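You operate a simulated robot arm through the tools that you are given. There is no shell and no other tool. Be economical: measure what you need, move in short steps, check, and stop when the job is done.

You are at the controls of a simulated robot arm. One attempt, no reset.

Task
Put the green crate on the orange-edged bench.

Only the result counts: the job must be done as asked and must still hold three seconds after the hand-in. Knocking over, shifting, dropping, spilling or breaking anything else fails it.

Robot
A 6-joint arm with a two-finger parallel gripper on a trunk, on a base that drives. Base frame: it is fixed to the floor where the robot stands at the start and does not move with it; the origin is under the middle of the robot, x ahead of it, y to its left, z up; the surface under the hand at the start is at about z = 780. Readings come in mm, degrees, newtons and seconds.
With the tool pointing down near the work surface it reaches from about 320 to 700 mm from the robot's upright axis, wherever it stands. Its first joint turns from -166.0 to 166.0 degrees. Places, roughly: orange-edged bench [700, 1000, 900]. Payload 4.1 kg.
Tool frame: the origin (TCP) lies between the finger pads and is the grasp point; the fingertips stand 23 mm ahead of it; z points along the fingers, y is the line along which they close. The gripper opens to 94 mm. The fingers are 38 mm wide and 10 mm thick; the gripper's body (54 by 96 mm) begins 39 mm behind the TCP.
Orientation is that of the tool frame in the base frame, as [roll, pitch, yaw] about the fixed x, y, z axes, in that order (R = Rz(yaw) Ry(pitch) Rx(roll)). With the fingers straight down and closing along the base's y, the tool's x points along the base's -x, its y along +y and its z along -z.

Tools
- The arm moves only by the tool arm_command. Its argument "deltas" is a list of rows, each an object of numbers (a shift or turn left out is 0, a gripper value left out holds the last): "dx", "dy", "dz": the shift along the tool's x, y, z in units of 250 mm (1.0 is 250 mm); "ax", "ay", "az": the turn, a rotation vector about the tool's x, y, z in units of 120 degrees (1.0 is 120 degrees); "gripper": the opening, from 0 (shut) to 1 (fully open). In form: [{"dx": .., "dy": .., "dz": .., "ax": .., "ay": .., "az": .., "gripper": ..}, ...]. A call has 1 to 20 rows; each row is the pose to reach, as a shift and turn from the pose commanded when the call began, along the tool's axes at that moment. A call with a number of a shift or a turn outside -1 to 1 is refused whole. Each row takes 0.2 s and may step no farther than 50 mm and 8.6 degrees from the row before; otherwise, or with a gripper value out of range, the whole call is refused. Where a pose cannot be reached the arm comes as near as it can. A force on the tool above 40 N (or 10 N above the force at the start of the call, whichever is more), or a blocked arm, ends the call early, and 0.2 s more pass. Each finger travels about 45 mm/s and halts on what it meets, pressing with about 28 N; the grip force reading is that of the motor and also rises with nothing between the fingers. The clock runs only during rows and for 0.2 s after the last one: add rows that repeat a pose to give the fingers time. The reply holds the time, the measured pose of the TCP, the force on the tool along the base axes, the opening and the grip force, in the units named above and with some noise, with the torque about the TCP (base axes, N m) and any sound that the robot's microphone picked up.
- Cameras (640 x 400 px; columns grow to the right, rows downward): "scene" is now at [1.3, 152, 1448.2]; the picture's right is [-0.27, -0.96, 0.00], its down [-0.72, 0.20, -0.66] and it looks along [0.64, -0.18, -0.75] (base axes); focal length 283 px, centre (320, 200). "wrist" rides on the gripper at [86, 16, -74] in the tool frame; the picture's right is [-0.18, 0.98, 0.00], its down [-0.58, -0.11, -0.81] and it looks along [-0.79, -0.15, 0.59] (tool axes); focal length 243 px, centre (320, 200). There is no depth. A picture from a camera that has moved, and an enlarged one, comes with that camera's place and axes in the base frame and with its lens. The place of the scene camera against the robot may be out by one fixed shift of up to 25 mm in any direction.
- capture(camera): a new picture of that camera. The clock stands still meanwhile.
- slide_trunk(by): slides the trunk up (or, below 0, down) by that many mm; the arm and the scene camera ride with it, the base frame stays. It gives what a move gives, with no picture.
- roll_base(legs): drives the robot by 1 to 6 legs, each [ahead, turn to the left] in mm and degrees, along the robot's own axes; the way and the turn of a leg run together, so that a leg with both is an arc; at most 1500 mm and 180 degrees a leg. The arm and the cameras ride along, it lands a little off, and it stops where it bumps. It gives what a move gives.
- turn_head(pan, tilt): turns the head with the scene camera to pan (to the left, within 155 degrees either way) and tilt (down, from -29 to 69), counted from straight ahead of the robot. It gives what a move gives.
- enlarge(camera, box): a new picture of the part [left, top, right, bottom] of that camera's present view, enlarged. The clock stands still meanwhile.
- sign_off(): hands the job in; it is judged then, once.

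Work in short steps. Places have to be worked out from the pictures, the camera data and where the tool is seen: move nearer, look again, correct. Check each grasp and each placing, and mend what went wrong. You have 120 turns and 98 pictures in all, those below and enlarged ones among them. Open the gripper and draw the arm clear of the work before you hand the job in, unless the task says otherwise; then end with one line.

The tools are called as a command line: name --argument value ..., lists and objects as JSON in quotes. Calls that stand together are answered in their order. arm_command: Moves the arm, as the interface text tells. Its arguments: {"type":"object","properties":{"deltas":{"type":"array","items":{"type":"object","properties":{"dx":{"type":"number"},"dy":{"type":"number"},"dz":{"type":"number"},"ax":{"type":"number"},"ay":{"type":"number"},"az":{"type":"number"},"gripper":{"type":"number"}}}}},"required":["deltas"]} The other tools are called the same way: slide_trunk (by) slides the trunk up or down; roll_base (legs) drives the base; turn_head (pan, tilt) turns the head that bears the scene camera; capture (camera) takes a picture; enlarge (camera, box) takes an enlarged picture of a part of a camera's view; sign_off () hands the job in.

At the start:

```text
time: 0.0
tcp_pos: [412.6, -121.2, 1020.0]
orientation: [180.0, 0.0, 180.0]
force: [-0.1, 0.0, 0.8]
moment: [-0.01, 0.02, 0.01]
gripper_width: 94.0
finger_force: 0.1
trunk travel left (down, up): [-400.0, 190.0]
robot x, y, heading: [-0.8, -2.4, 0.2]
head pan, tilt: [-15.6, 48.6]
```

scene: 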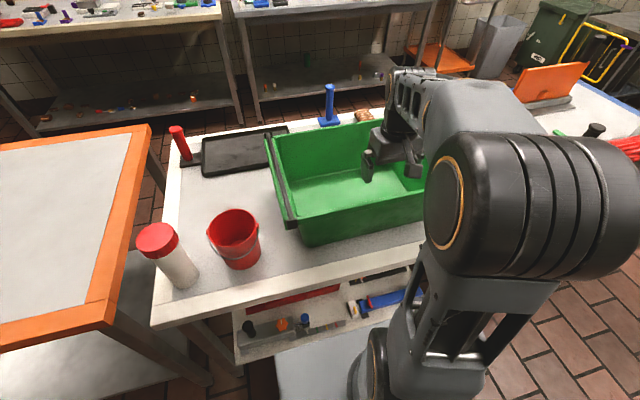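
wrist: 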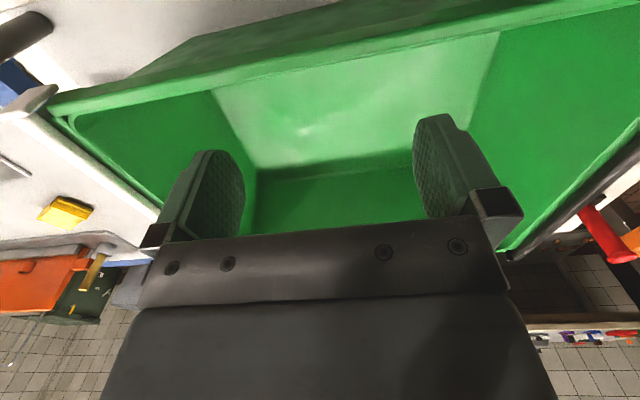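

The crate stands right under the hand, with dark bars at its ends. I'll take a closer look at it from the scene camera.

enlarge --camera "scene" --box '[220, 80, 460, 260]'

turn_head --pan 40 --tilt 40

capture --camera "scene"

```text
2.22 times, centred on (340, 170) of scene
camera zoom: at [1.3, 152.0, 1448.2], right [-0.27, -0.96, 0.0], down [-0.72, 0.2, -0.66], along [0.64, -0.18, -0.75], focal length 629 px, centre (276, 267)
```

zoom: 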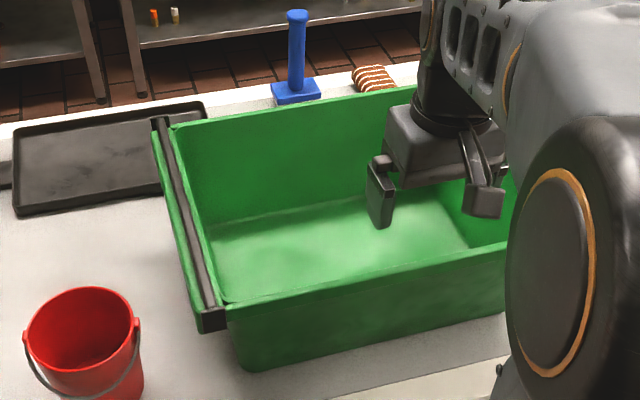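

```text
time: 1.2
tcp_pos: [411.6, -121.9, 1021.0]
orientation: [180.0, -0.1, 179.9]
force: [0.6, 0.1, 0.7]
moment: [-0.01, -0.01, 0.0]
gripper_width: 94.3
finger_force: 0.1
trunk travel left (down, up): [-400.0, 190.0]
robot x, y, heading: [-2.5, 1.8, 0.1]
head pan, tilt: [40.0, 40.0]
```

```text
94 pictures are left
camera scene: at [-9.0, 227.6, 1460.4], right [0.64, -0.77, 0.0], down [-0.49, -0.41, -0.77], along [0.59, 0.49, -0.64], focal length 283 px, centre (320, 200)
```

scene: 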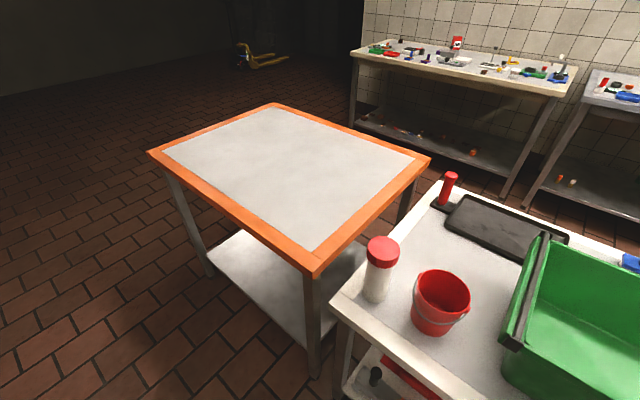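

The bench spans roughly x 305–965 and y 500–1345, and the crate roughly x 400–780 and y −355–115. I'll inspect the crate's ends with the wrist camera and look for handles, raising the hand first.

arm_command --deltas '[{"dz": -0.2}, {"dz": -0.4}, {"dz": -0.4, "dx": 0.15}]'

capture --camera "wrist"

turn_head --pan -20 --tilt 45

capture --camera "scene"

```text
time: 2.0
tcp_pos: [372.3, -123.4, 1120.3]
orientation: [-179.9, 0.0, 180.0]
force: [-0.5, 0.1, 0.0]
moment: [0.0, 0.03, 0.04]
gripper_width: 93.7
finger_force: 0.1
trunk travel left (down, up): [-400.0, 190.0]
robot x, y, heading: [3.1, 0.1, 0.1]
head pan, tilt: [40.0, 40.0]
```

```text
93 pictures are left
camera wrist: at [288.0, -107.4, 1195.2], right [0.18, 0.98, 0.0], down [0.58, -0.11, 0.81], along [0.79, -0.15, -0.59], focal length 243 px, centre (320, 200)
```

wrist: 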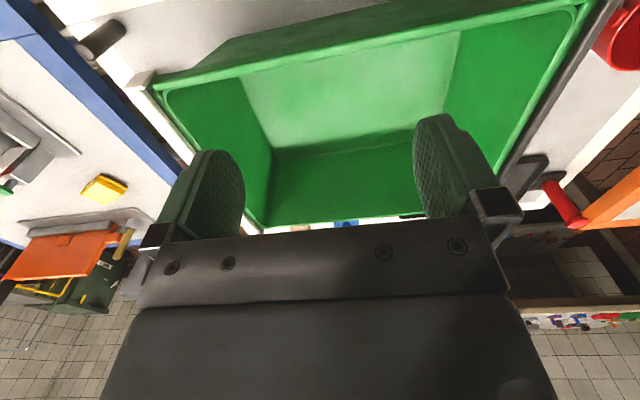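

```text
time: 3.4
tcp_pos: [374.5, -122.4, 1119.6]
orientation: [-180.0, 0.0, -180.0]
force: [0.6, 0.4, 0.5]
moment: [-0.02, 0.0, -0.03]
gripper_width: 94.2
finger_force: 0.2
trunk travel left (down, up): [-400.0, 190.0]
robot x, y, heading: [-0.1, 1.0, -0.1]
head pan, tilt: [-20.0, 45.0]
```

```text
92 pictures are left
camera scene: at [2.3, 145.3, 1453.2], right [-0.34, -0.94, 0.0], down [-0.66, 0.24, -0.71], along [0.66, -0.24, -0.71], focal length 283 px, centre (320, 200)
```

scene: 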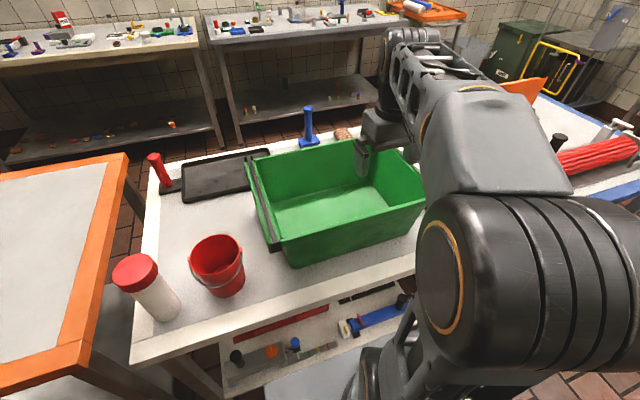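

The left end carries a dark bar, and the right end may have a pale one. I'll enlarge both.

enlarge --camera "wrist" --box '[100, 0, 340, 240]'

enlarge --camera "wrist" --box '[440, 0, 640, 230]'

enlarge --camera "scene" --box '[230, 120, 430, 280]'

```text
1.67 times, centred on (220, 120) of wrist
camera zoom: at [288.3, -107.5, 1194.9], right [0.18, 0.98, 0.0], down [0.58, -0.11, 0.81], along [0.79, -0.15, -0.59], focal length 404 px, centre (487, 333)
```

zoom: 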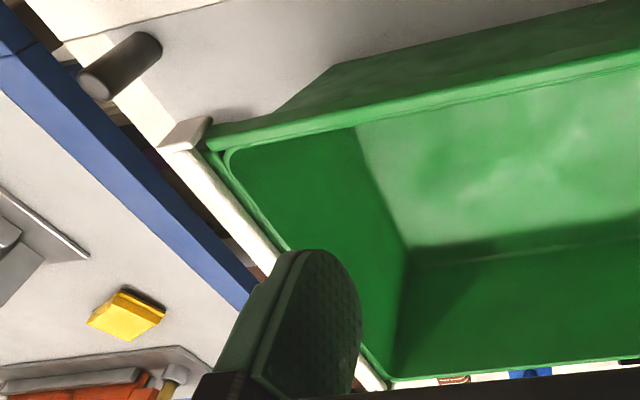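

```text
1.74 times, centred on (540, 115) of wrist
camera zoom: at [288.3, -107.5, 1194.9], right [0.18, 0.98, 0.0], down [0.58, -0.11, 0.81], along [0.79, -0.15, -0.59], focal length 422 px, centre (-63, 348)
```

zoom: 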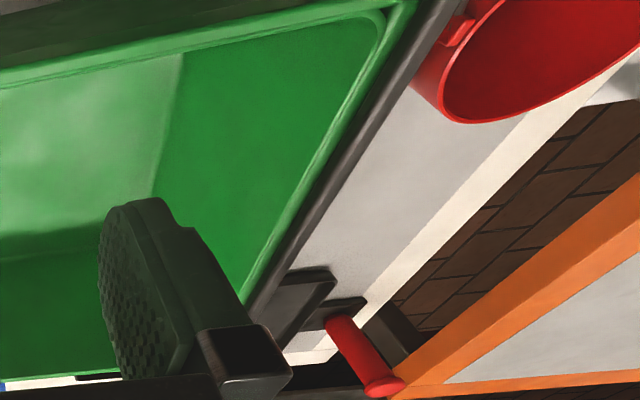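

```text
2.50 times, centred on (330, 200) of scene
camera zoom: at [2.3, 145.3, 1453.2], right [-0.34, -0.94, 0.0], down [-0.66, 0.24, -0.71], along [0.66, -0.24, -0.71], focal length 708 px, centre (295, 200)
```

zoom: 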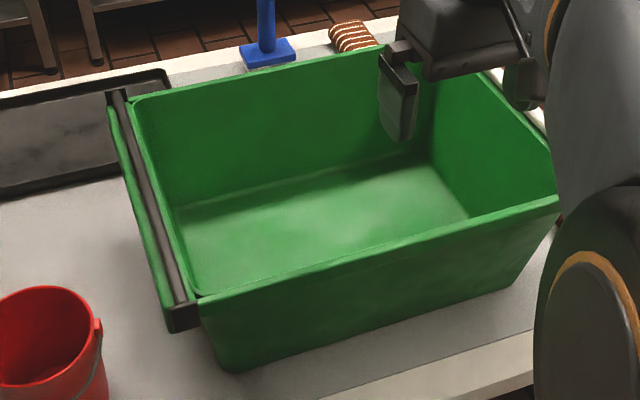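

The crate seems to have a dark strip on its left end and a pale one on its right. I'll move over the left strip to look closely.

arm_command --deltas '[{"dx": -0.08, "dy": 0.15}, {"dx": -0.16, "dy": 0.3}, {"dx": -0.24, "dy": 0.46}, {"dx": -0.32, "dy": 0.62}, {"dx": -0.4, "dy": 0.78}, {"dx": -0.4, "dy": 0.93}]'

capture --camera "wrist"

capture --camera "scene"

```text
time: 4.8
tcp_pos: [476.3, 111.3, 1118.0]
orientation: [180.0, 0.0, 180.0]
force: [0.6, -0.1, -0.3]
moment: [0.0, 0.0, 0.01]
gripper_width: 94.0
finger_force: 0.1
trunk travel left (down, up): [-400.0, 190.0]
robot x, y, heading: [-2.8, -0.3, -0.1]
head pan, tilt: [-20.0, 45.0]
```

```text
88 pictures are left
camera wrist: at [389.8, 126.1, 1193.5], right [0.18, 0.98, 0.0], down [0.58, -0.11, 0.81], along [0.79, -0.15, -0.59], focal length 243 px, centre (320, 200)
```

wrist: 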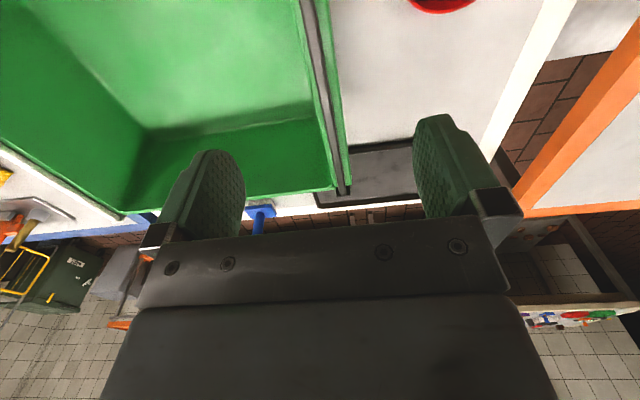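

```text
87 pictures are left
camera scene: at [2.5, 145.4, 1453.1], right [-0.34, -0.94, 0.0], down [-0.66, 0.24, -0.71], along [0.66, -0.24, -0.71], focal length 283 px, centre (320, 200)
```

scene: 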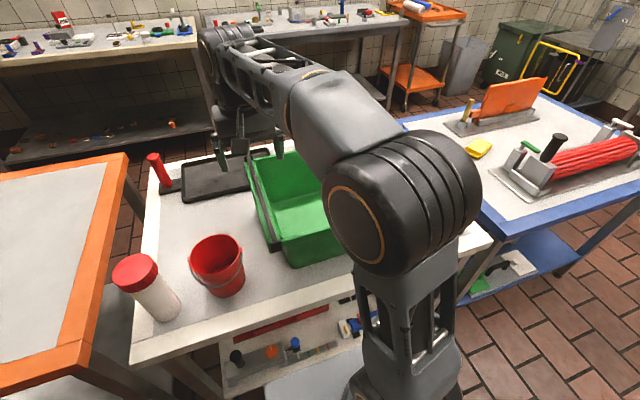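

enlarge --camera "wrist" --box '[240, 0, 420, 210]'

enlarge --camera "scene" --box '[220, 140, 340, 280]'

```text
1.90 times, centred on (330, 105) of wrist
camera zoom: at [389.8, 126.1, 1193.5], right [0.18, 0.98, 0.0], down [0.58, -0.11, 0.81], along [0.79, -0.15, -0.59], focal length 462 px, centre (301, 381)
```

zoom: 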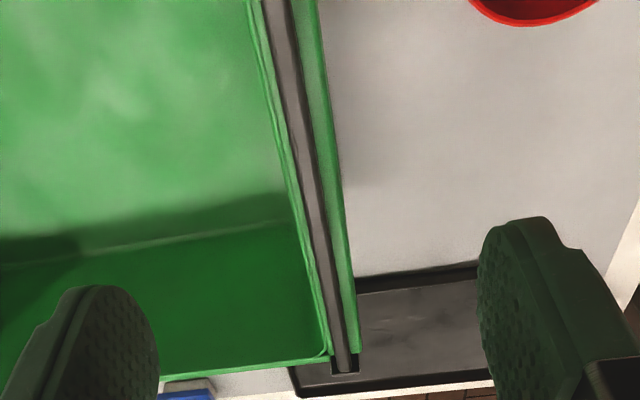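

```text
2.86 times, centred on (280, 210) of scene
camera zoom: at [2.5, 145.4, 1453.1], right [-0.34, -0.94, 0.0], down [-0.66, 0.24, -0.71], along [0.66, -0.24, -0.71], focal length 809 px, centre (434, 171)
```

zoom: 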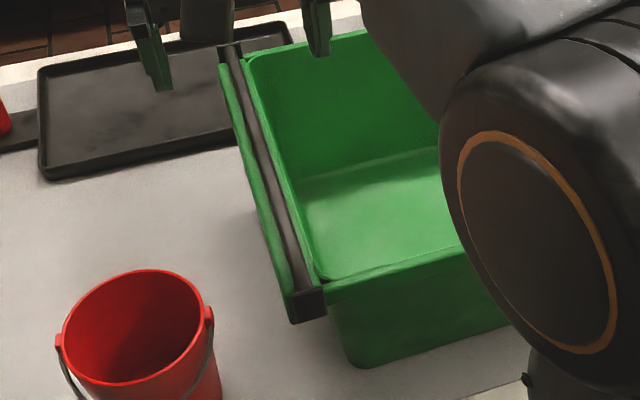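

The left end is a roughly 42 mm wide rim (wall, dark strip and outer lip) at about y 102, which fits the gripper. I'll go above its middle and check the alignment.

arm_command --deltas '[{"dx": -0.15, "dz": 0.1}, {"dx": -0.3, "dz": 0.2, "dy": -0.02}, {"dx": -0.44, "dz": 0.32, "dy": -0.04}, {"dx": -0.44, "dz": 0.45, "dy": -0.04}]'

capture --camera "wrist"

enlarge --camera "scene" --box '[200, 100, 360, 260]'

```text
time: 5.8
tcp_pos: [583.5, 100.9, 1005.3]
orientation: [-180.0, 0.1, -180.0]
force: [-0.4, 0.0, 0.0]
moment: [-0.01, 0.01, -0.01]
gripper_width: 94.0
finger_force: 0.0
trunk travel left (down, up): [-400.0, 190.0]
robot x, y, heading: [0.6, -3.2, -0.1]
head pan, tilt: [-20.0, 45.0]
```

```text
84 pictures are left
camera wrist: at [499.0, 116.0, 1080.8], right [0.18, 0.98, 0.0], down [0.58, -0.11, 0.81], along [0.79, -0.15, -0.59], focal length 243 px, centre (320, 200)
```

wrist: 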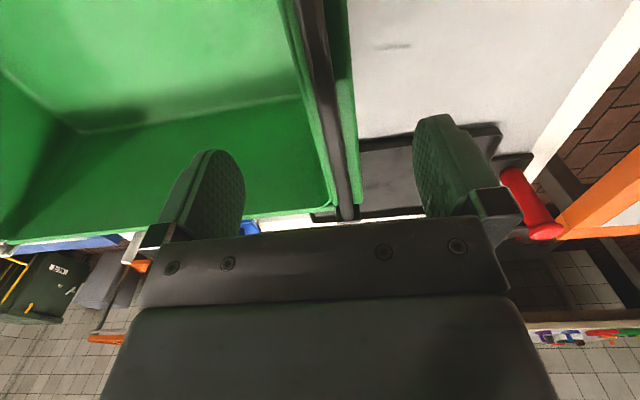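

```text
2.50 times, centred on (280, 180) of scene
camera zoom: at [2.7, 145.3, 1453.2], right [-0.34, -0.94, 0.0], down [-0.66, 0.24, -0.71], along [0.66, -0.24, -0.71], focal length 708 px, centre (420, 250)
```

zoom: 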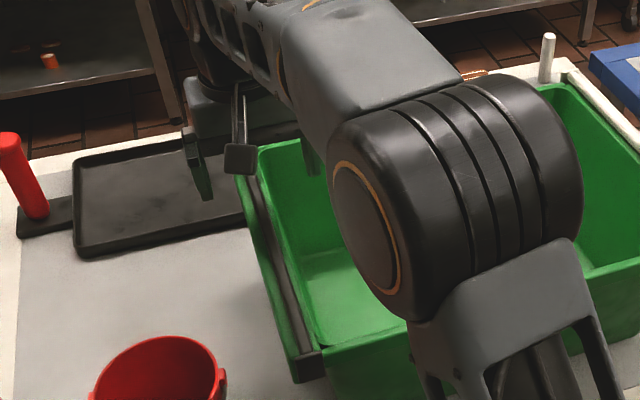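

Triangulating puts the rim near z 950 and the crate at about x 370–705, y −300–125. I'll centre on the left end at (540, 106) and lower a little.

arm_command --deltas '[{"dx": 0.17, "dy": 0.02}, {"dx": 0.17, "dy": 0.02, "dz": 0.08}]'

capture --camera "wrist"

enlarge --camera "scene" --box '[220, 120, 340, 240]'

```text
time: 6.3
tcp_pos: [541.4, 104.7, 987.8]
orientation: [180.0, 0.1, 180.0]
force: [-0.6, -0.7, -0.4]
moment: [0.01, -0.01, 0.02]
gripper_width: 94.1
finger_force: 0.0
trunk travel left (down, up): [-400.0, 190.0]
robot x, y, heading: [0.4, 2.2, -0.5]
head pan, tilt: [-20.0, 45.0]
```

```text
82 pictures are left
camera wrist: at [455.0, 119.9, 1063.3], right [0.18, 0.98, 0.0], down [0.58, -0.11, 0.81], along [0.79, -0.15, -0.59], focal length 243 px, centre (320, 200)
```

wrist: 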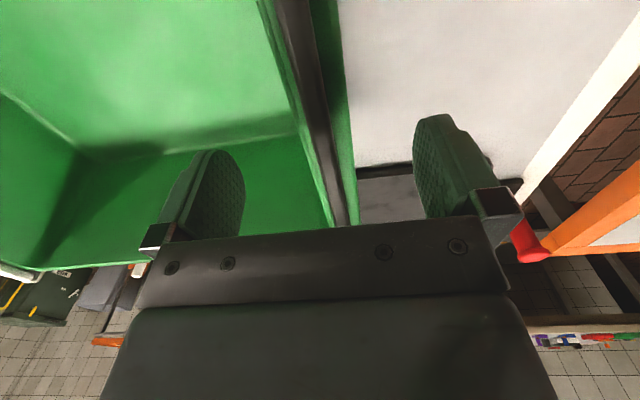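

```text
3.33 times, centred on (280, 180) of scene
camera zoom: at [1.8, 145.3, 1453.2], right [-0.34, -0.94, 0.0], down [-0.66, 0.24, -0.71], along [0.66, -0.24, -0.71], focal length 944 px, centre (453, 267)
```

zoom: 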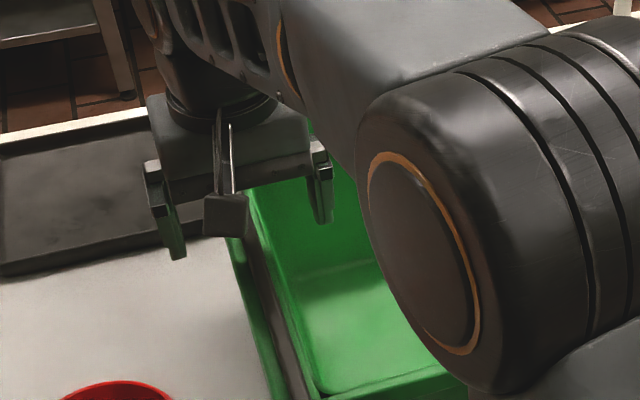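

The fingers straddle the left end and are centred. I'll descend carefully, with contact ending the call.

arm_command --deltas '[{"dz": 0.04}, {"dz": 0.08}, {"dz": 0.12}, {"dz": 0.16}]'

capture --camera "wrist"

enlarge --camera "scene" --box '[220, 120, 340, 240]'

```text
time: 7.3
tcp_pos: [541.5, 106.1, 947.3]
orientation: [-179.9, 0.0, -180.0]
force: [-1.0, 0.3, -0.3]
moment: [0.01, -0.01, -0.03]
gripper_width: 93.9
finger_force: 0.1
trunk travel left (down, up): [-400.0, 190.0]
robot x, y, heading: [2.6, 1.0, -0.1]
head pan, tilt: [-20.0, 45.0]
```

```text
80 pictures are left
camera wrist: at [456.3, 121.3, 1022.8], right [0.18, 0.98, 0.0], down [0.58, -0.11, 0.81], along [0.79, -0.15, -0.59], focal length 243 px, centre (320, 200)
```

wrist: 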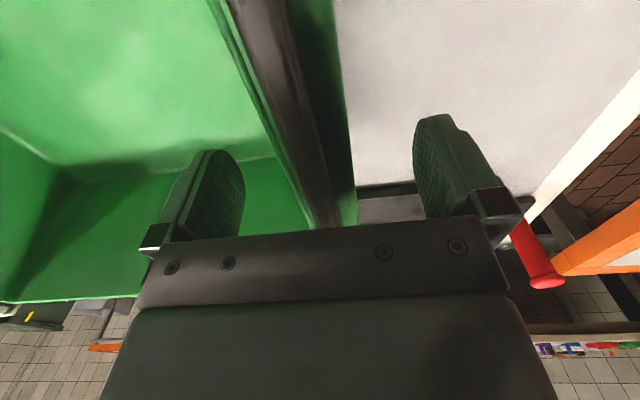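

```text
3.33 times, centred on (280, 180) of scene
camera zoom: at [2.3, 145.3, 1453.2], right [-0.34, -0.94, 0.0], down [-0.66, 0.24, -0.71], along [0.66, -0.24, -0.71], focal length 944 px, centre (453, 267)
```

zoom: 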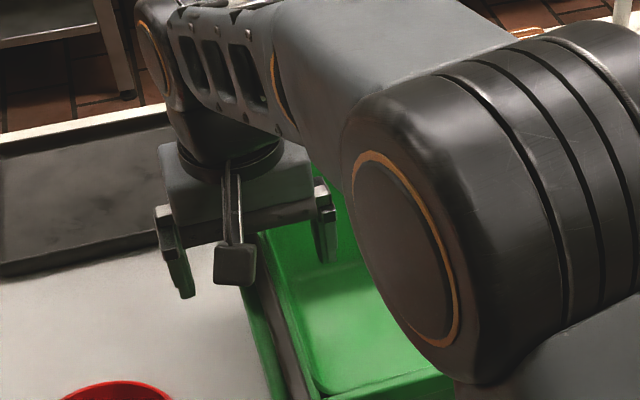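

The palm has not touched yet. I'll lower in small steps to learn the rim's height.

arm_command --deltas '[{"dz": 0.02}, {"dz": 0.04}]'

capture --camera "wrist"

```text
time: 8.0
tcp_pos: [543.1, 105.5, 937.7]
orientation: [-179.9, 0.1, -180.0]
force: [-0.6, -0.1, 0.0]
moment: [-0.01, 0.0, 0.04]
gripper_width: 94.0
finger_force: 0.0
trunk travel left (down, up): [-400.0, 190.0]
robot x, y, heading: [-0.9, -1.3, -0.1]
head pan, tilt: [-20.0, 45.0]
```

```text
78 pictures are left
camera wrist: at [457.0, 121.1, 1012.8], right [0.18, 0.98, 0.0], down [0.58, -0.11, 0.81], along [0.79, -0.15, -0.59], focal length 243 px, centre (320, 200)
```

wrist: 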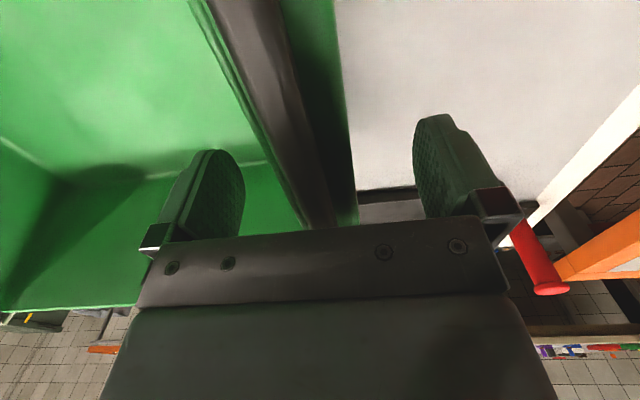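

The rim is near z 970, just below the palm, and the crate's middle is nearer x 520. I'll shift there and close the fingers.

arm_command --deltas '[{"dx": 0.08, "gripper": 0.6}, {"dx": 0.08, "gripper": 0}, {"dx": 0.08, "gripper": 0}, {"dx": 0.08, "gripper": 0}, {"dx": 0.08, "gripper": 0}, {"dx": 0.08, "gripper": 0}, {"dx": 0.08, "gripper": 0}]'

capture --camera "wrist"

```text
time: 9.6
tcp_pos: [522.3, 105.2, 936.8]
orientation: [-180.0, 0.1, -179.9]
force: [0.5, -2.6, 2.7]
moment: [-0.93, 0.35, 0.86]
gripper_width: 34.0
finger_force: 28.2
trunk travel left (down, up): [-400.0, 190.0]
robot x, y, heading: [1.1, -0.4, 0.2]
head pan, tilt: [-20.0, 45.0]
```

```text
77 pictures are left
camera wrist: at [437.1, 120.8, 1012.4], right [0.18, 0.98, 0.0], down [0.58, -0.11, 0.81], along [0.79, -0.15, -0.59], focal length 243 px, centre (320, 200)
```

wrist: 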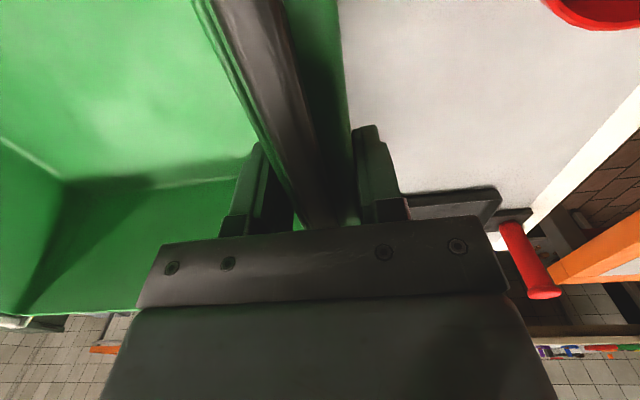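

It is gripped at 34 mm. I'll make a test lift of about 8 mm to weigh this end.

arm_command --deltas '[{"dz": -0.01}, {"dz": -0.02}, {"dz": -0.032}, {"dz": -0.032}]'

capture --camera "scene"

```text
time: 10.6
tcp_pos: [523.1, 106.2, 944.3]
orientation: [-180.0, -0.1, 180.0]
force: [0.4, -1.8, -6.1]
moment: [0.09, -0.01, 0.0]
gripper_width: 33.9
finger_force: 28.7
trunk travel left (down, up): [-400.0, 190.0]
robot x, y, heading: [-1.2, 0.3, 0.2]
head pan, tilt: [-20.0, 45.0]
```

```text
76 pictures are left
camera scene: at [2.8, 145.2, 1453.2], right [-0.34, -0.94, 0.0], down [-0.66, 0.24, -0.71], along [0.66, -0.24, -0.71], focal length 283 px, centre (320, 200)
```

scene: 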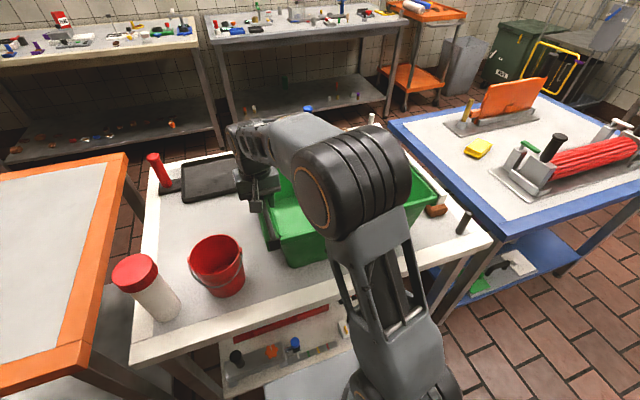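

The load is only about 6 N with almost no moment. I'll lift further to see whether the far end stays on the table or the whole crate comes up level.

arm_command --deltas '[{"dz": -0.02}, {"dz": -0.04}, {"dz": -0.06}, {"dz": -0.08}, {"dz": -0.08}]'

capture --camera "scene"

capture --camera "wrist"

```text
time: 11.8
tcp_pos: [522.0, 106.7, 964.7]
orientation: [-180.0, 0.0, -179.9]
force: [0.1, -1.2, -4.5]
moment: [0.16, 0.13, 0.1]
gripper_width: 33.9
finger_force: 28.0
trunk travel left (down, up): [-400.0, 190.0]
robot x, y, heading: [4.1, 0.4, 0.3]
head pan, tilt: [-20.0, 45.0]
```

```text
75 pictures are left
camera scene: at [2.8, 145.2, 1453.2], right [-0.34, -0.94, 0.0], down [-0.66, 0.24, -0.71], along [0.66, -0.24, -0.71], focal length 283 px, centre (320, 200)
```

scene: 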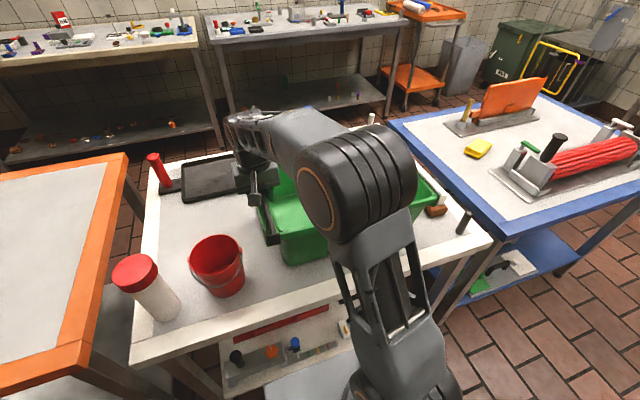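

```text
74 pictures are left
camera wrist: at [436.3, 121.7, 1040.3], right [0.18, 0.98, 0.0], down [0.58, -0.11, 0.81], along [0.79, -0.15, -0.59], focal length 243 px, centre (320, 200)
```

wrist: 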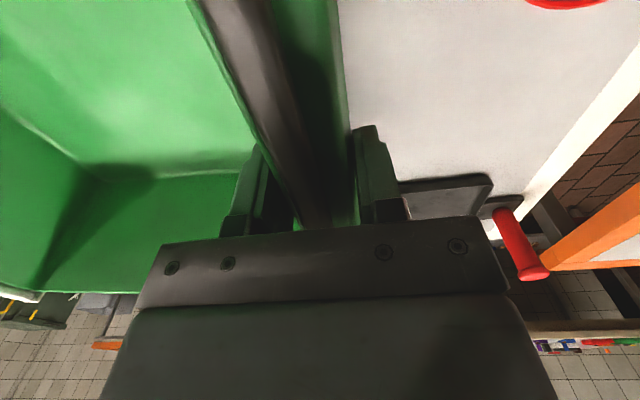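

This end carries about 5 N and the crate pivots in the grip. I'll set it back down and weigh the right end, to find the centre of mass.

arm_command --deltas '[{"dz": 0.03}, {"dz": 0.06}, {"dz": 0.09}, {"dz": 0.112}, {"dz": 0.112, "gripper": 1}, {"dz": 0.112, "gripper": 1}, {"dz": 0.112, "gripper": 1}, {"dz": 0.112, "gripper": 1}]'

arm_command --deltas '[{"dz": -0.15}, {"dz": -0.3}, {"dz": -0.4, "dy": -0.1}, {"dz": -0.4, "dy": -0.3}, {"dz": -0.4, "dy": -0.5}, {"dz": -0.4, "dy": -0.7}, {"dz": -0.4, "dy": -0.9}]'

arm_command --deltas '[{"dy": -0.2}, {"dy": -0.4}, {"dy": -0.6}]'

capture --camera "wrist"

capture --camera "scene"

```text
time: 13.6
tcp_pos: [522.3, 105.8, 938.5]
orientation: [180.0, 0.0, 179.9]
force: [0.6, -0.5, 0.8]
moment: [0.03, 0.03, 0.03]
gripper_width: 94.2
finger_force: 0.1
trunk travel left (down, up): [-400.0, 190.0]
robot x, y, heading: [3.8, 1.3, 0.1]
head pan, tilt: [-20.0, 45.0]
```

```text
time: 15.2
tcp_pos: [520.2, -119.8, 1038.0]
orientation: [-180.0, 0.0, -180.0]
force: [0.2, 0.6, 0.1]
moment: [0.0, 0.02, -0.03]
gripper_width: 94.0
finger_force: 0.0
trunk travel left (down, up): [-400.0, 190.0]
robot x, y, heading: [-0.4, 1.0, -0.2]
head pan, tilt: [-20.0, 45.0]
```

```text
time: 15.9
tcp_pos: [523.4, -269.0, 1037.2]
orientation: [180.0, 0.0, 180.0]
force: [-0.4, 0.6, -0.1]
moment: [0.03, 0.0, 0.02]
gripper_width: 94.2
finger_force: 0.0
trunk travel left (down, up): [-400.0, 190.0]
robot x, y, heading: [0.2, -5.1, -0.2]
head pan, tilt: [-20.0, 45.0]
```

```text
73 pictures are left
camera wrist: at [436.3, -252.9, 1112.5], right [0.18, 0.98, 0.0], down [0.58, -0.11, 0.81], along [0.79, -0.15, -0.59], focal length 243 px, centre (320, 200)
```

wrist: 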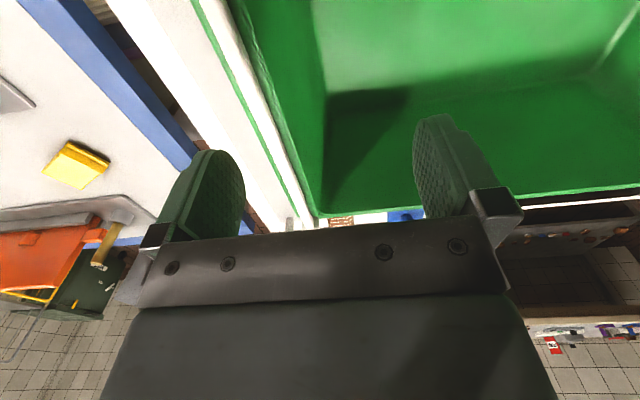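

```text
72 pictures are left
camera scene: at [2.4, 145.0, 1453.2], right [-0.34, -0.94, 0.0], down [-0.66, 0.24, -0.71], along [0.66, -0.24, -0.71], focal length 283 px, centre (320, 200)
```

scene: 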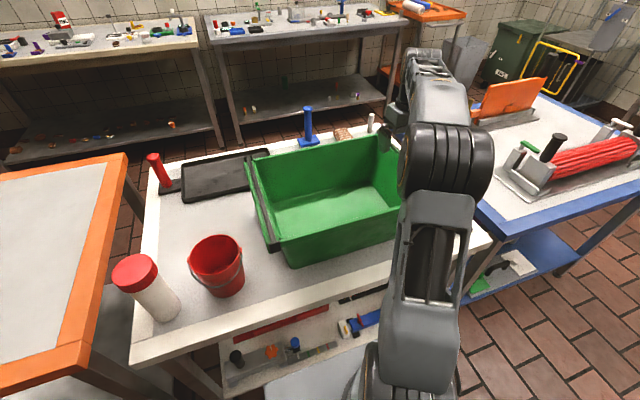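

The right strip lies near y −308. I'll move over it and check the clearance outside before lowering.

arm_command --deltas '[{"dy": -0.15}, {"dy": -0.15, "dz": 0.16}]'

capture --camera "wrist"

```text
time: 16.6
tcp_pos: [522.8, -307.4, 998.2]
orientation: [180.0, 0.0, -180.0]
force: [-0.7, 0.1, 0.0]
moment: [0.02, 0.01, 0.0]
gripper_width: 94.1
finger_force: 0.1
trunk travel left (down, up): [-400.0, 190.0]
robot x, y, heading: [0.1, -2.1, 0.2]
head pan, tilt: [-20.0, 45.0]
```

```text
71 pictures are left
camera wrist: at [437.0, -292.0, 1073.7], right [0.18, 0.98, 0.0], down [0.58, -0.11, 0.81], along [0.79, -0.15, -0.59], focal length 243 px, centre (320, 200)
```

wrist: 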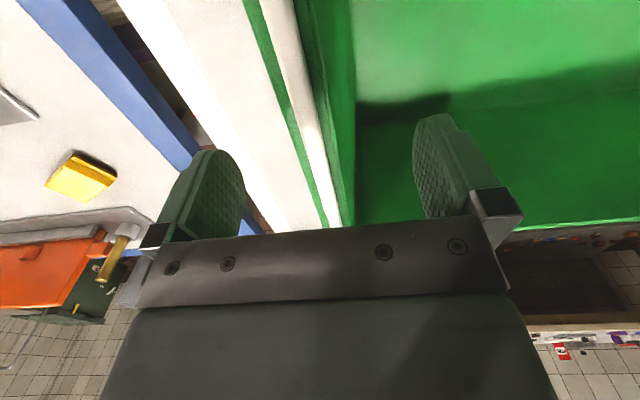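

It is clear around and centred. Lower to z about 938 and close.

arm_command --deltas '[{"dz": 0.06}, {"dz": 0.12}, {"dz": 0.18}, {"dz": 0.24}]'

arm_command --deltas '[{"gripper": 0}, {"gripper": 0}, {"gripper": 0}, {"gripper": 0}, {"gripper": 0}, {"gripper": 0}]'

arm_command --deltas '[{"dz": -0.01}, {"dz": -0.02}, {"dz": -0.032}, {"dz": -0.032}]'

arm_command --deltas '[{"dz": -0.02}, {"dz": -0.04}, {"dz": -0.06}, {"dz": -0.08}, {"dz": -0.08}]'

capture --camera "scene"

```text
time: 17.6
tcp_pos: [522.2, -306.2, 938.0]
orientation: [-180.0, -0.1, -180.0]
force: [-0.2, -0.3, -1.1]
moment: [0.02, 0.0, 0.0]
gripper_width: 93.8
finger_force: 0.1
trunk travel left (down, up): [-400.0, 190.0]
robot x, y, heading: [-2.6, -2.0, -0.2]
head pan, tilt: [-20.0, 45.0]
```

```text
time: 18.9
tcp_pos: [521.8, -307.7, 937.1]
orientation: [-180.0, 0.0, 179.9]
force: [0.9, -3.3, 0.8]
moment: [0.49, -0.18, -0.15]
gripper_width: 33.8
finger_force: 27.8
trunk travel left (down, up): [-400.0, 190.0]
robot x, y, heading: [-1.2, -2.5, -0.1]
head pan, tilt: [-20.0, 45.0]
```

```text
time: 19.9
tcp_pos: [522.0, -306.8, 946.3]
orientation: [-180.0, -0.1, -179.9]
force: [0.2, 3.2, -5.8]
moment: [0.09, 0.23, 0.11]
gripper_width: 33.9
finger_force: 28.6
trunk travel left (down, up): [-400.0, 190.0]
robot x, y, heading: [1.8, 0.0, -0.1]
head pan, tilt: [-20.0, 45.0]
```

```text
time: 21.1
tcp_pos: [522.0, -306.9, 966.4]
orientation: [179.9, 0.0, 180.0]
force: [-0.1, 0.5, -5.9]
moment: [-0.16, 0.12, 0.08]
gripper_width: 33.7
finger_force: 27.4
trunk travel left (down, up): [-400.0, 190.0]
robot x, y, heading: [-1.2, -0.2, 0.0]
head pan, tilt: [-20.0, 45.0]
```

```text
70 pictures are left
camera scene: at [2.8, 145.0, 1453.2], right [-0.34, -0.94, 0.0], down [-0.66, 0.24, -0.71], along [0.66, -0.24, -0.71], focal length 283 px, centre (320, 200)
```

scene: 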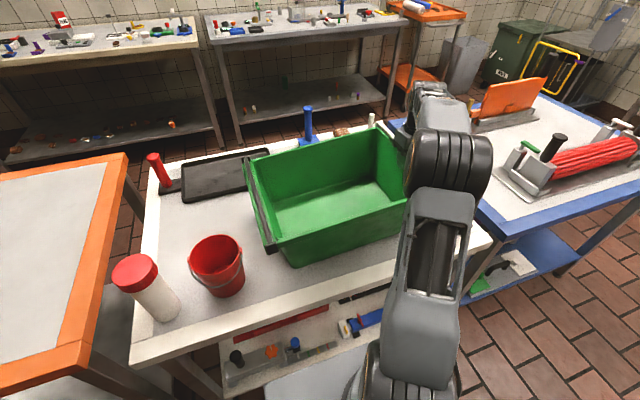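

The ends weigh about the same, so the crate is about 1.1 kg with its centre of mass near the middle. A level one-sided lift would overload the grip. My plan is to grip the far long wall, tilt the crate up so it hangs near balance, carry it, and lay it down near edge first. First I'll set this end down.

arm_command --deltas '[{"dz": 0.03}, {"dz": 0.06}, {"dz": 0.09}, {"dz": 0.112}, {"dz": 0.112, "gripper": 1}, {"dz": 0.112, "gripper": 1}, {"dz": 0.112, "gripper": 1}, {"dz": 0.112, "gripper": 1}]'

arm_command --deltas '[{"dz": -0.15}, {"dz": -0.3}, {"dz": -0.45}, {"dz": -0.45, "dy": 0.2}, {"dz": -0.45, "dy": 0.4}, {"dz": -0.45, "dy": 0.6}, {"dz": -0.45, "dy": 0.83}, {"dz": -0.45, "dy": 0.83}]'

arm_command --deltas '[{"az": 0.07}, {"az": 0.14}, {"az": 0.21}, {"az": 0.28}, {"az": 0.35}, {"az": 0.42}, {"az": 0.49}, {"az": 0.56}, {"az": 0.63}, {"az": 0.7}, {"az": 0.75}]'

capture --camera "wrist"

capture --camera "scene"

```text
time: 22.9
tcp_pos: [523.0, -306.0, 938.6]
orientation: [179.9, -0.1, 179.9]
force: [0.7, -0.1, 0.2]
moment: [0.01, -0.03, 0.0]
gripper_width: 94.0
finger_force: 0.0
trunk travel left (down, up): [-400.0, 190.0]
robot x, y, heading: [-0.7, -0.9, -0.0]
head pan, tilt: [-20.0, 45.0]
```

```text
refused: row 7 steps farther than a row can; nothing moved
```

```text
time: 25.4
tcp_pos: [521.1, -305.7, 938.0]
orientation: [179.9, 0.0, 89.9]
force: [-1.6, 1.6, 0.8]
moment: [-0.02, -0.67, 0.93]
gripper_width: 94.2
finger_force: 0.2
trunk travel left (down, up): [-400.0, 190.0]
robot x, y, heading: [-1.8, 2.4, -0.2]
head pan, tilt: [-20.0, 45.0]
```

```text
69 pictures are left
camera wrist: at [538.8, -220.6, 1013.2], right [0.98, -0.19, 0.0], down [-0.11, -0.58, 0.81], along [-0.15, -0.79, -0.59], focal length 243 px, centre (320, 200)
```

wrist: 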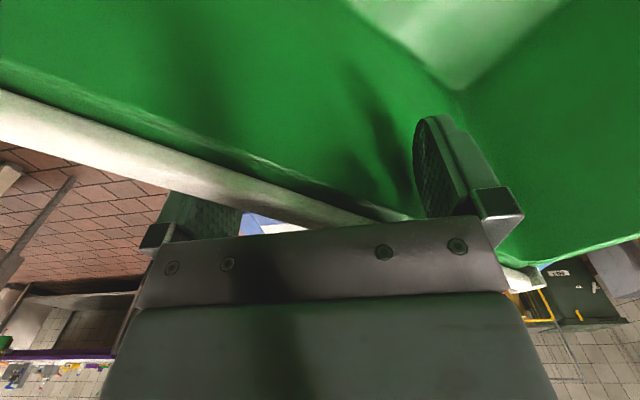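

```text
68 pictures are left
camera scene: at [2.2, 145.2, 1453.1], right [-0.34, -0.94, 0.0], down [-0.66, 0.24, -0.71], along [0.66, -0.24, -0.71], focal length 283 px, centre (320, 200)
```

scene: 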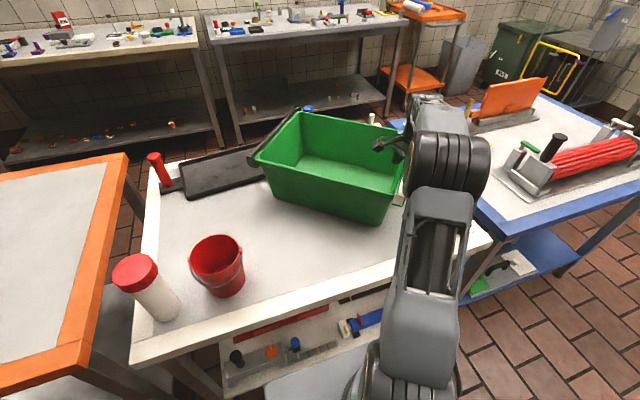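

The lift was refused, so the turn spun the crate about 30° on the table. I'll check whether anything else was touched.

enlarge --camera "scene" --box '[160, 80, 440, 240]'

```text
2.29 times, centred on (300, 160) of scene
camera zoom: at [2.2, 145.2, 1453.1], right [-0.34, -0.94, 0.0], down [-0.66, 0.24, -0.71], along [0.66, -0.24, -0.71], focal length 647 px, centre (366, 291)
```

zoom: 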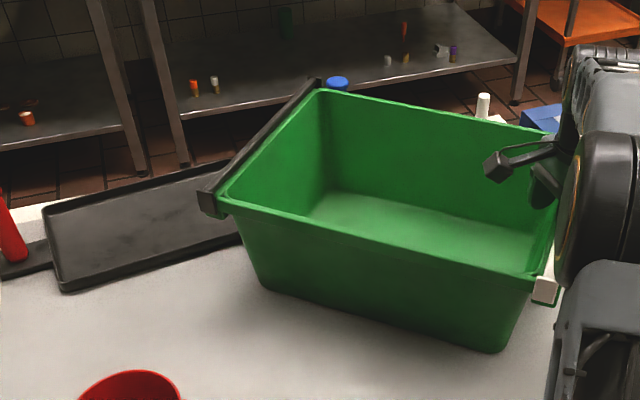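

I'll take the same enlarged box as before, to compare the tray and the items behind.

enlarge --camera "scene" --box '[200, 100, 360, 260]'

```text
2.50 times, centred on (280, 180) of scene
camera zoom: at [2.2, 145.2, 1453.1], right [-0.34, -0.94, 0.0], down [-0.66, 0.24, -0.71], along [0.66, -0.24, -0.71], focal length 708 px, centre (420, 250)
```

zoom: 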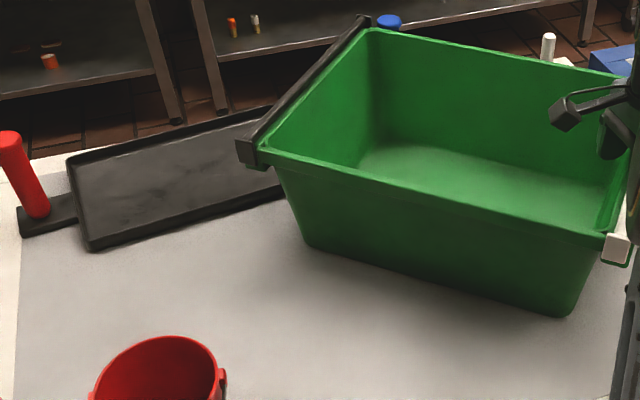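

Compared with before, the tray has turned a few degrees, so the crate must have nudged it. I'll put that right later. First I draw the hand straight up.

arm_command --deltas '[{"dz": -0.1}, {"dz": -0.25}, {"dz": -0.4}, {"dz": -0.55}, {"dz": -0.7}]'

capture --camera "scene"

capture --camera "wrist"

```text
time: 26.6
tcp_pos: [524.4, -306.3, 1111.6]
orientation: [-179.9, 0.0, 90.0]
force: [0.3, -0.5, 0.6]
moment: [-0.03, 0.03, -0.05]
gripper_width: 94.1
finger_force: 0.0
trunk travel left (down, up): [-400.0, 190.0]
robot x, y, heading: [2.0, 0.6, -0.1]
head pan, tilt: [-20.0, 45.0]
```

```text
65 pictures are left
camera scene: at [2.4, 145.1, 1453.2], right [-0.34, -0.94, 0.0], down [-0.66, 0.24, -0.71], along [0.66, -0.24, -0.71], focal length 283 px, centre (320, 200)
```

scene: 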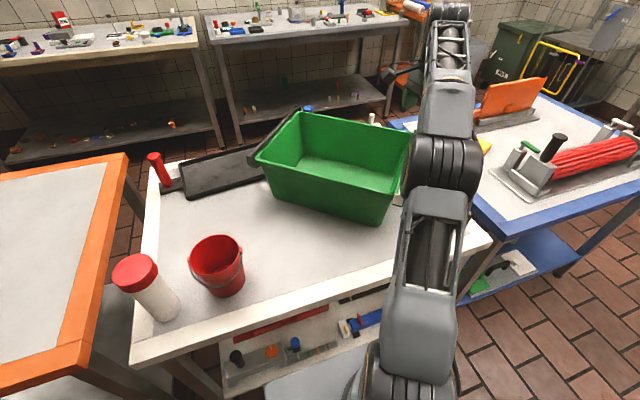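

```text
64 pictures are left
camera wrist: at [542.1, -220.2, 1188.2], right [0.98, -0.18, 0.0], down [-0.11, -0.58, 0.81], along [-0.15, -0.79, -0.59], focal length 243 px, centre (320, 200)
```

wrist: 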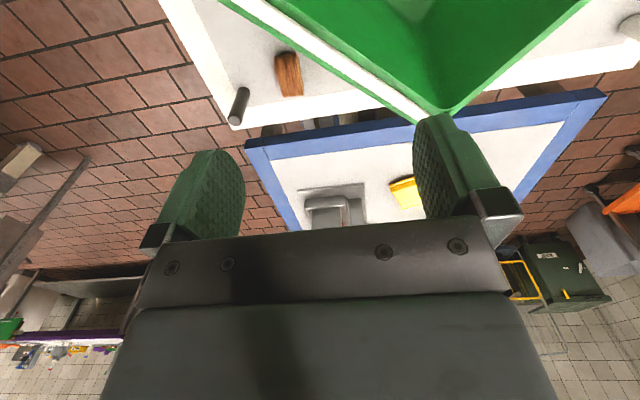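

The crate is now turned about 41° clockwise and its rim touched the tray. I'll realign the hand with the right strip so I can swing the crate back off the tray.

arm_command --deltas '[{"az": -0.07}, {"az": -0.14}, {"az": -0.21}, {"az": -0.28}, {"az": -0.35}, {"az": -0.41}]'

capture --camera "wrist"

```text
time: 27.9
tcp_pos: [521.9, -305.8, 1112.4]
orientation: [-179.9, 0.0, 139.3]
force: [0.1, -0.6, 0.1]
moment: [0.0, 0.01, 0.02]
gripper_width: 94.0
finger_force: 0.0
trunk travel left (down, up): [-400.0, 190.0]
robot x, y, heading: [-1.0, 4.7, 0.1]
head pan, tilt: [-20.0, 45.0]
```

```text
63 pictures are left
camera wrist: at [468.3, -239.2, 1187.7], right [0.78, 0.63, 0.0], down [0.37, -0.46, 0.81], along [0.5, -0.63, -0.59], focal length 243 px, centre (320, 200)
```

wrist: 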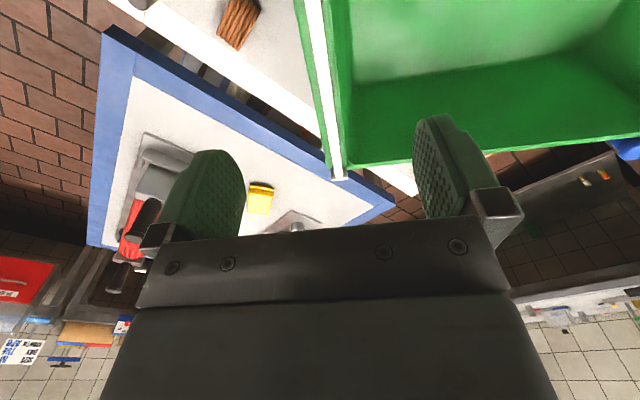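

It is aligned with the strip. I'll descend to grip height.

arm_command --deltas '[{"dz": 0.15}, {"dz": 0.3}, {"dz": 0.45}, {"dz": 0.5}]'

capture --camera "wrist"

```text
time: 28.9
tcp_pos: [523.2, -306.4, 988.5]
orientation: [-180.0, 0.0, 139.2]
force: [0.0, -0.2, -0.1]
moment: [-0.03, 0.03, -0.02]
gripper_width: 94.1
finger_force: 0.0
trunk travel left (down, up): [-400.0, 190.0]
robot x, y, heading: [1.5, -0.0, -0.0]
head pan, tilt: [-20.0, 45.0]
```

```text
62 pictures are left
camera wrist: at [469.1, -238.8, 1063.1], right [0.78, 0.62, 0.0], down [0.37, -0.46, 0.81], along [0.5, -0.63, -0.59], focal length 243 px, centre (320, 200)
```

wrist: 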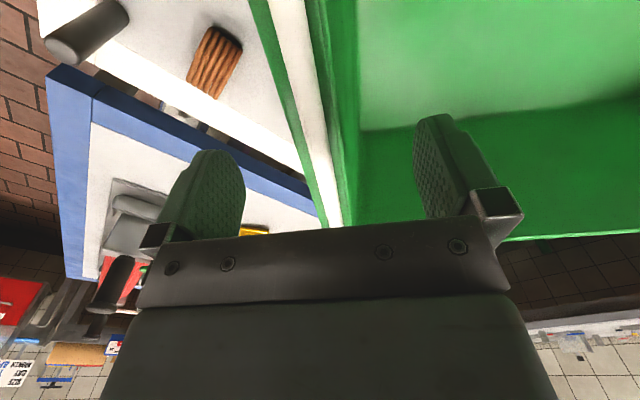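

It is centred. Lower 50 mm and grip.

arm_command --deltas '[{"dz": 0.07}, {"dz": 0.14}, {"dz": 0.2}, {"dz": 0.2, "gripper": 0}, {"dz": 0.2, "gripper": 0}, {"dz": 0.2, "gripper": 0}, {"dz": 0.2, "gripper": 0}, {"dz": 0.2, "gripper": 0}, {"dz": 0.2, "gripper": 0}]'

```text
time: 30.9
tcp_pos: [522.0, -306.6, 937.7]
orientation: [-179.9, -0.1, 139.1]
force: [1.9, -0.2, -0.3]
moment: [0.82, -0.29, -1.02]
gripper_width: 34.5
finger_force: 27.7
trunk travel left (down, up): [-400.0, 190.0]
robot x, y, heading: [-0.6, -4.3, 0.1]
head pan, tilt: [-20.0, 45.0]
```

It is gripped at 34.5 mm. I'll swing the crate back counterclockwise by 40°, reversing the earlier path.

arm_command --deltas '[{"az": -0.04}, {"az": -0.08}, {"az": -0.12}, {"az": -0.16}, {"az": -0.2}, {"az": -0.24}, {"az": -0.28}, {"az": -0.32}, {"az": -0.335}, {"az": -0.335}]'

capture --camera "scene"

enlarge --camera "scene" --box '[200, 100, 360, 260]'

```text
time: 33.1
tcp_pos: [522.6, -305.9, 936.8]
orientation: [179.9, -0.1, 179.4]
force: [2.4, 0.7, 5.5]
moment: [0.71, 0.1, -0.87]
gripper_width: 34.2
finger_force: 28.5
trunk travel left (down, up): [-400.0, 190.0]
robot x, y, heading: [3.4, 1.9, -0.2]
head pan, tilt: [-20.0, 45.0]
```

```text
61 pictures are left
camera scene: at [2.2, 145.4, 1453.2], right [-0.34, -0.94, 0.0], down [-0.66, 0.24, -0.71], along [0.66, -0.24, -0.71], focal length 283 px, centre (320, 200)
```

scene: 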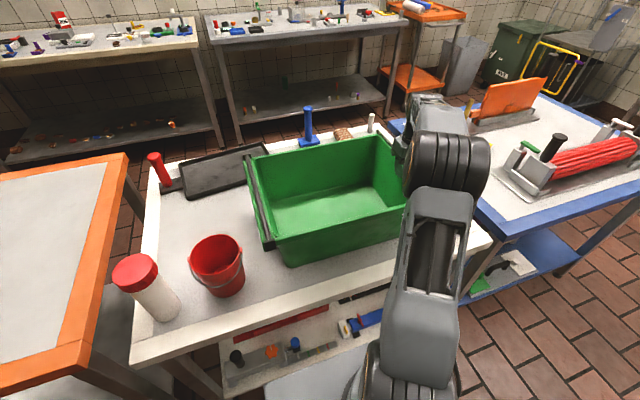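

```text
2.50 times, centred on (280, 180) of scene
camera zoom: at [2.2, 145.4, 1453.2], right [-0.34, -0.94, 0.0], down [-0.66, 0.24, -0.71], along [0.66, -0.24, -0.71], focal length 708 px, centre (420, 250)
```

zoom: 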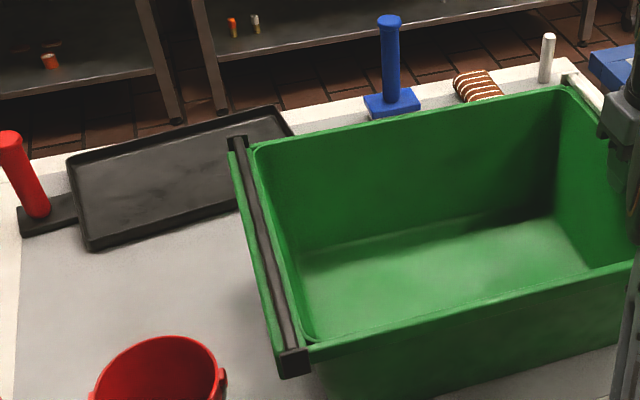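

The crate is back in place, and the blue tool and brushes are unmoved. The tray's right end still sits about 25 mm too far back. I'll drag the crate 40 mm toward me so its far wall is well within reach.

arm_command --deltas '[{"dx": 0.04}, {"dx": 0.08}, {"dx": 0.12}, {"dx": 0.16}, {"dx": 0.16}]'

arm_command --deltas '[{"gripper": 1}, {"gripper": 1}, {"gripper": 1}, {"gripper": 1}]'

capture --camera "scene"

```text
time: 34.4
tcp_pos: [482.7, -305.5, 937.0]
orientation: [-180.0, 0.0, 179.5]
force: [2.9, 1.1, 6.7]
moment: [0.7, 0.14, -0.88]
gripper_width: 34.0
finger_force: 28.0
trunk travel left (down, up): [-400.0, 190.0]
robot x, y, heading: [-0.5, 1.6, 0.0]
head pan, tilt: [-20.0, 45.0]
```

```text
time: 35.4
tcp_pos: [481.4, -305.5, 938.0]
orientation: [-180.0, 0.0, 179.4]
force: [0.3, 0.9, 0.6]
moment: [-0.06, 0.01, 0.0]
gripper_width: 94.0
finger_force: 0.0
trunk travel left (down, up): [-400.0, 190.0]
robot x, y, heading: [-0.5, 0.8, 0.0]
head pan, tilt: [-20.0, 45.0]
```

```text
59 pictures are left
camera scene: at [2.3, 145.1, 1453.2], right [-0.34, -0.94, 0.0], down [-0.66, 0.24, -0.71], along [0.66, -0.24, -0.71], focal length 283 px, centre (320, 200)
```

scene: 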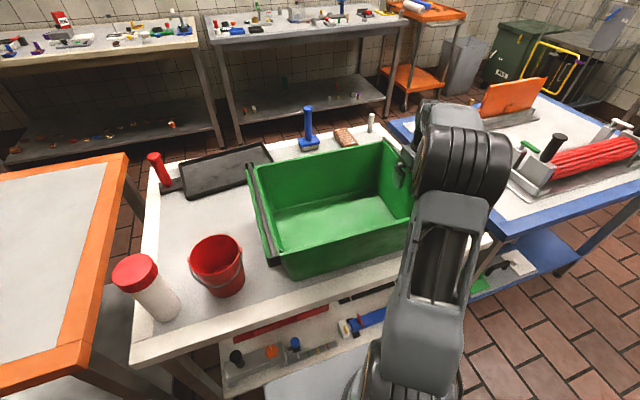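

The crate's far wall is now near x 636, mid y −97. I'll raise the hand straight up first.

arm_command --deltas '[{"dz": -0.15}, {"dz": -0.3}, {"dz": -0.45}, {"dz": -0.6}]'

```text
time: 36.4
tcp_pos: [483.2, -307.8, 1088.4]
orientation: [-180.0, 0.0, 179.4]
force: [0.6, 0.1, -0.9]
moment: [0.03, -0.01, -0.02]
gripper_width: 94.1
finger_force: 0.1
trunk travel left (down, up): [-400.0, 190.0]
robot x, y, heading: [2.5, 0.4, 0.1]
head pan, tilt: [-20.0, 45.0]
```

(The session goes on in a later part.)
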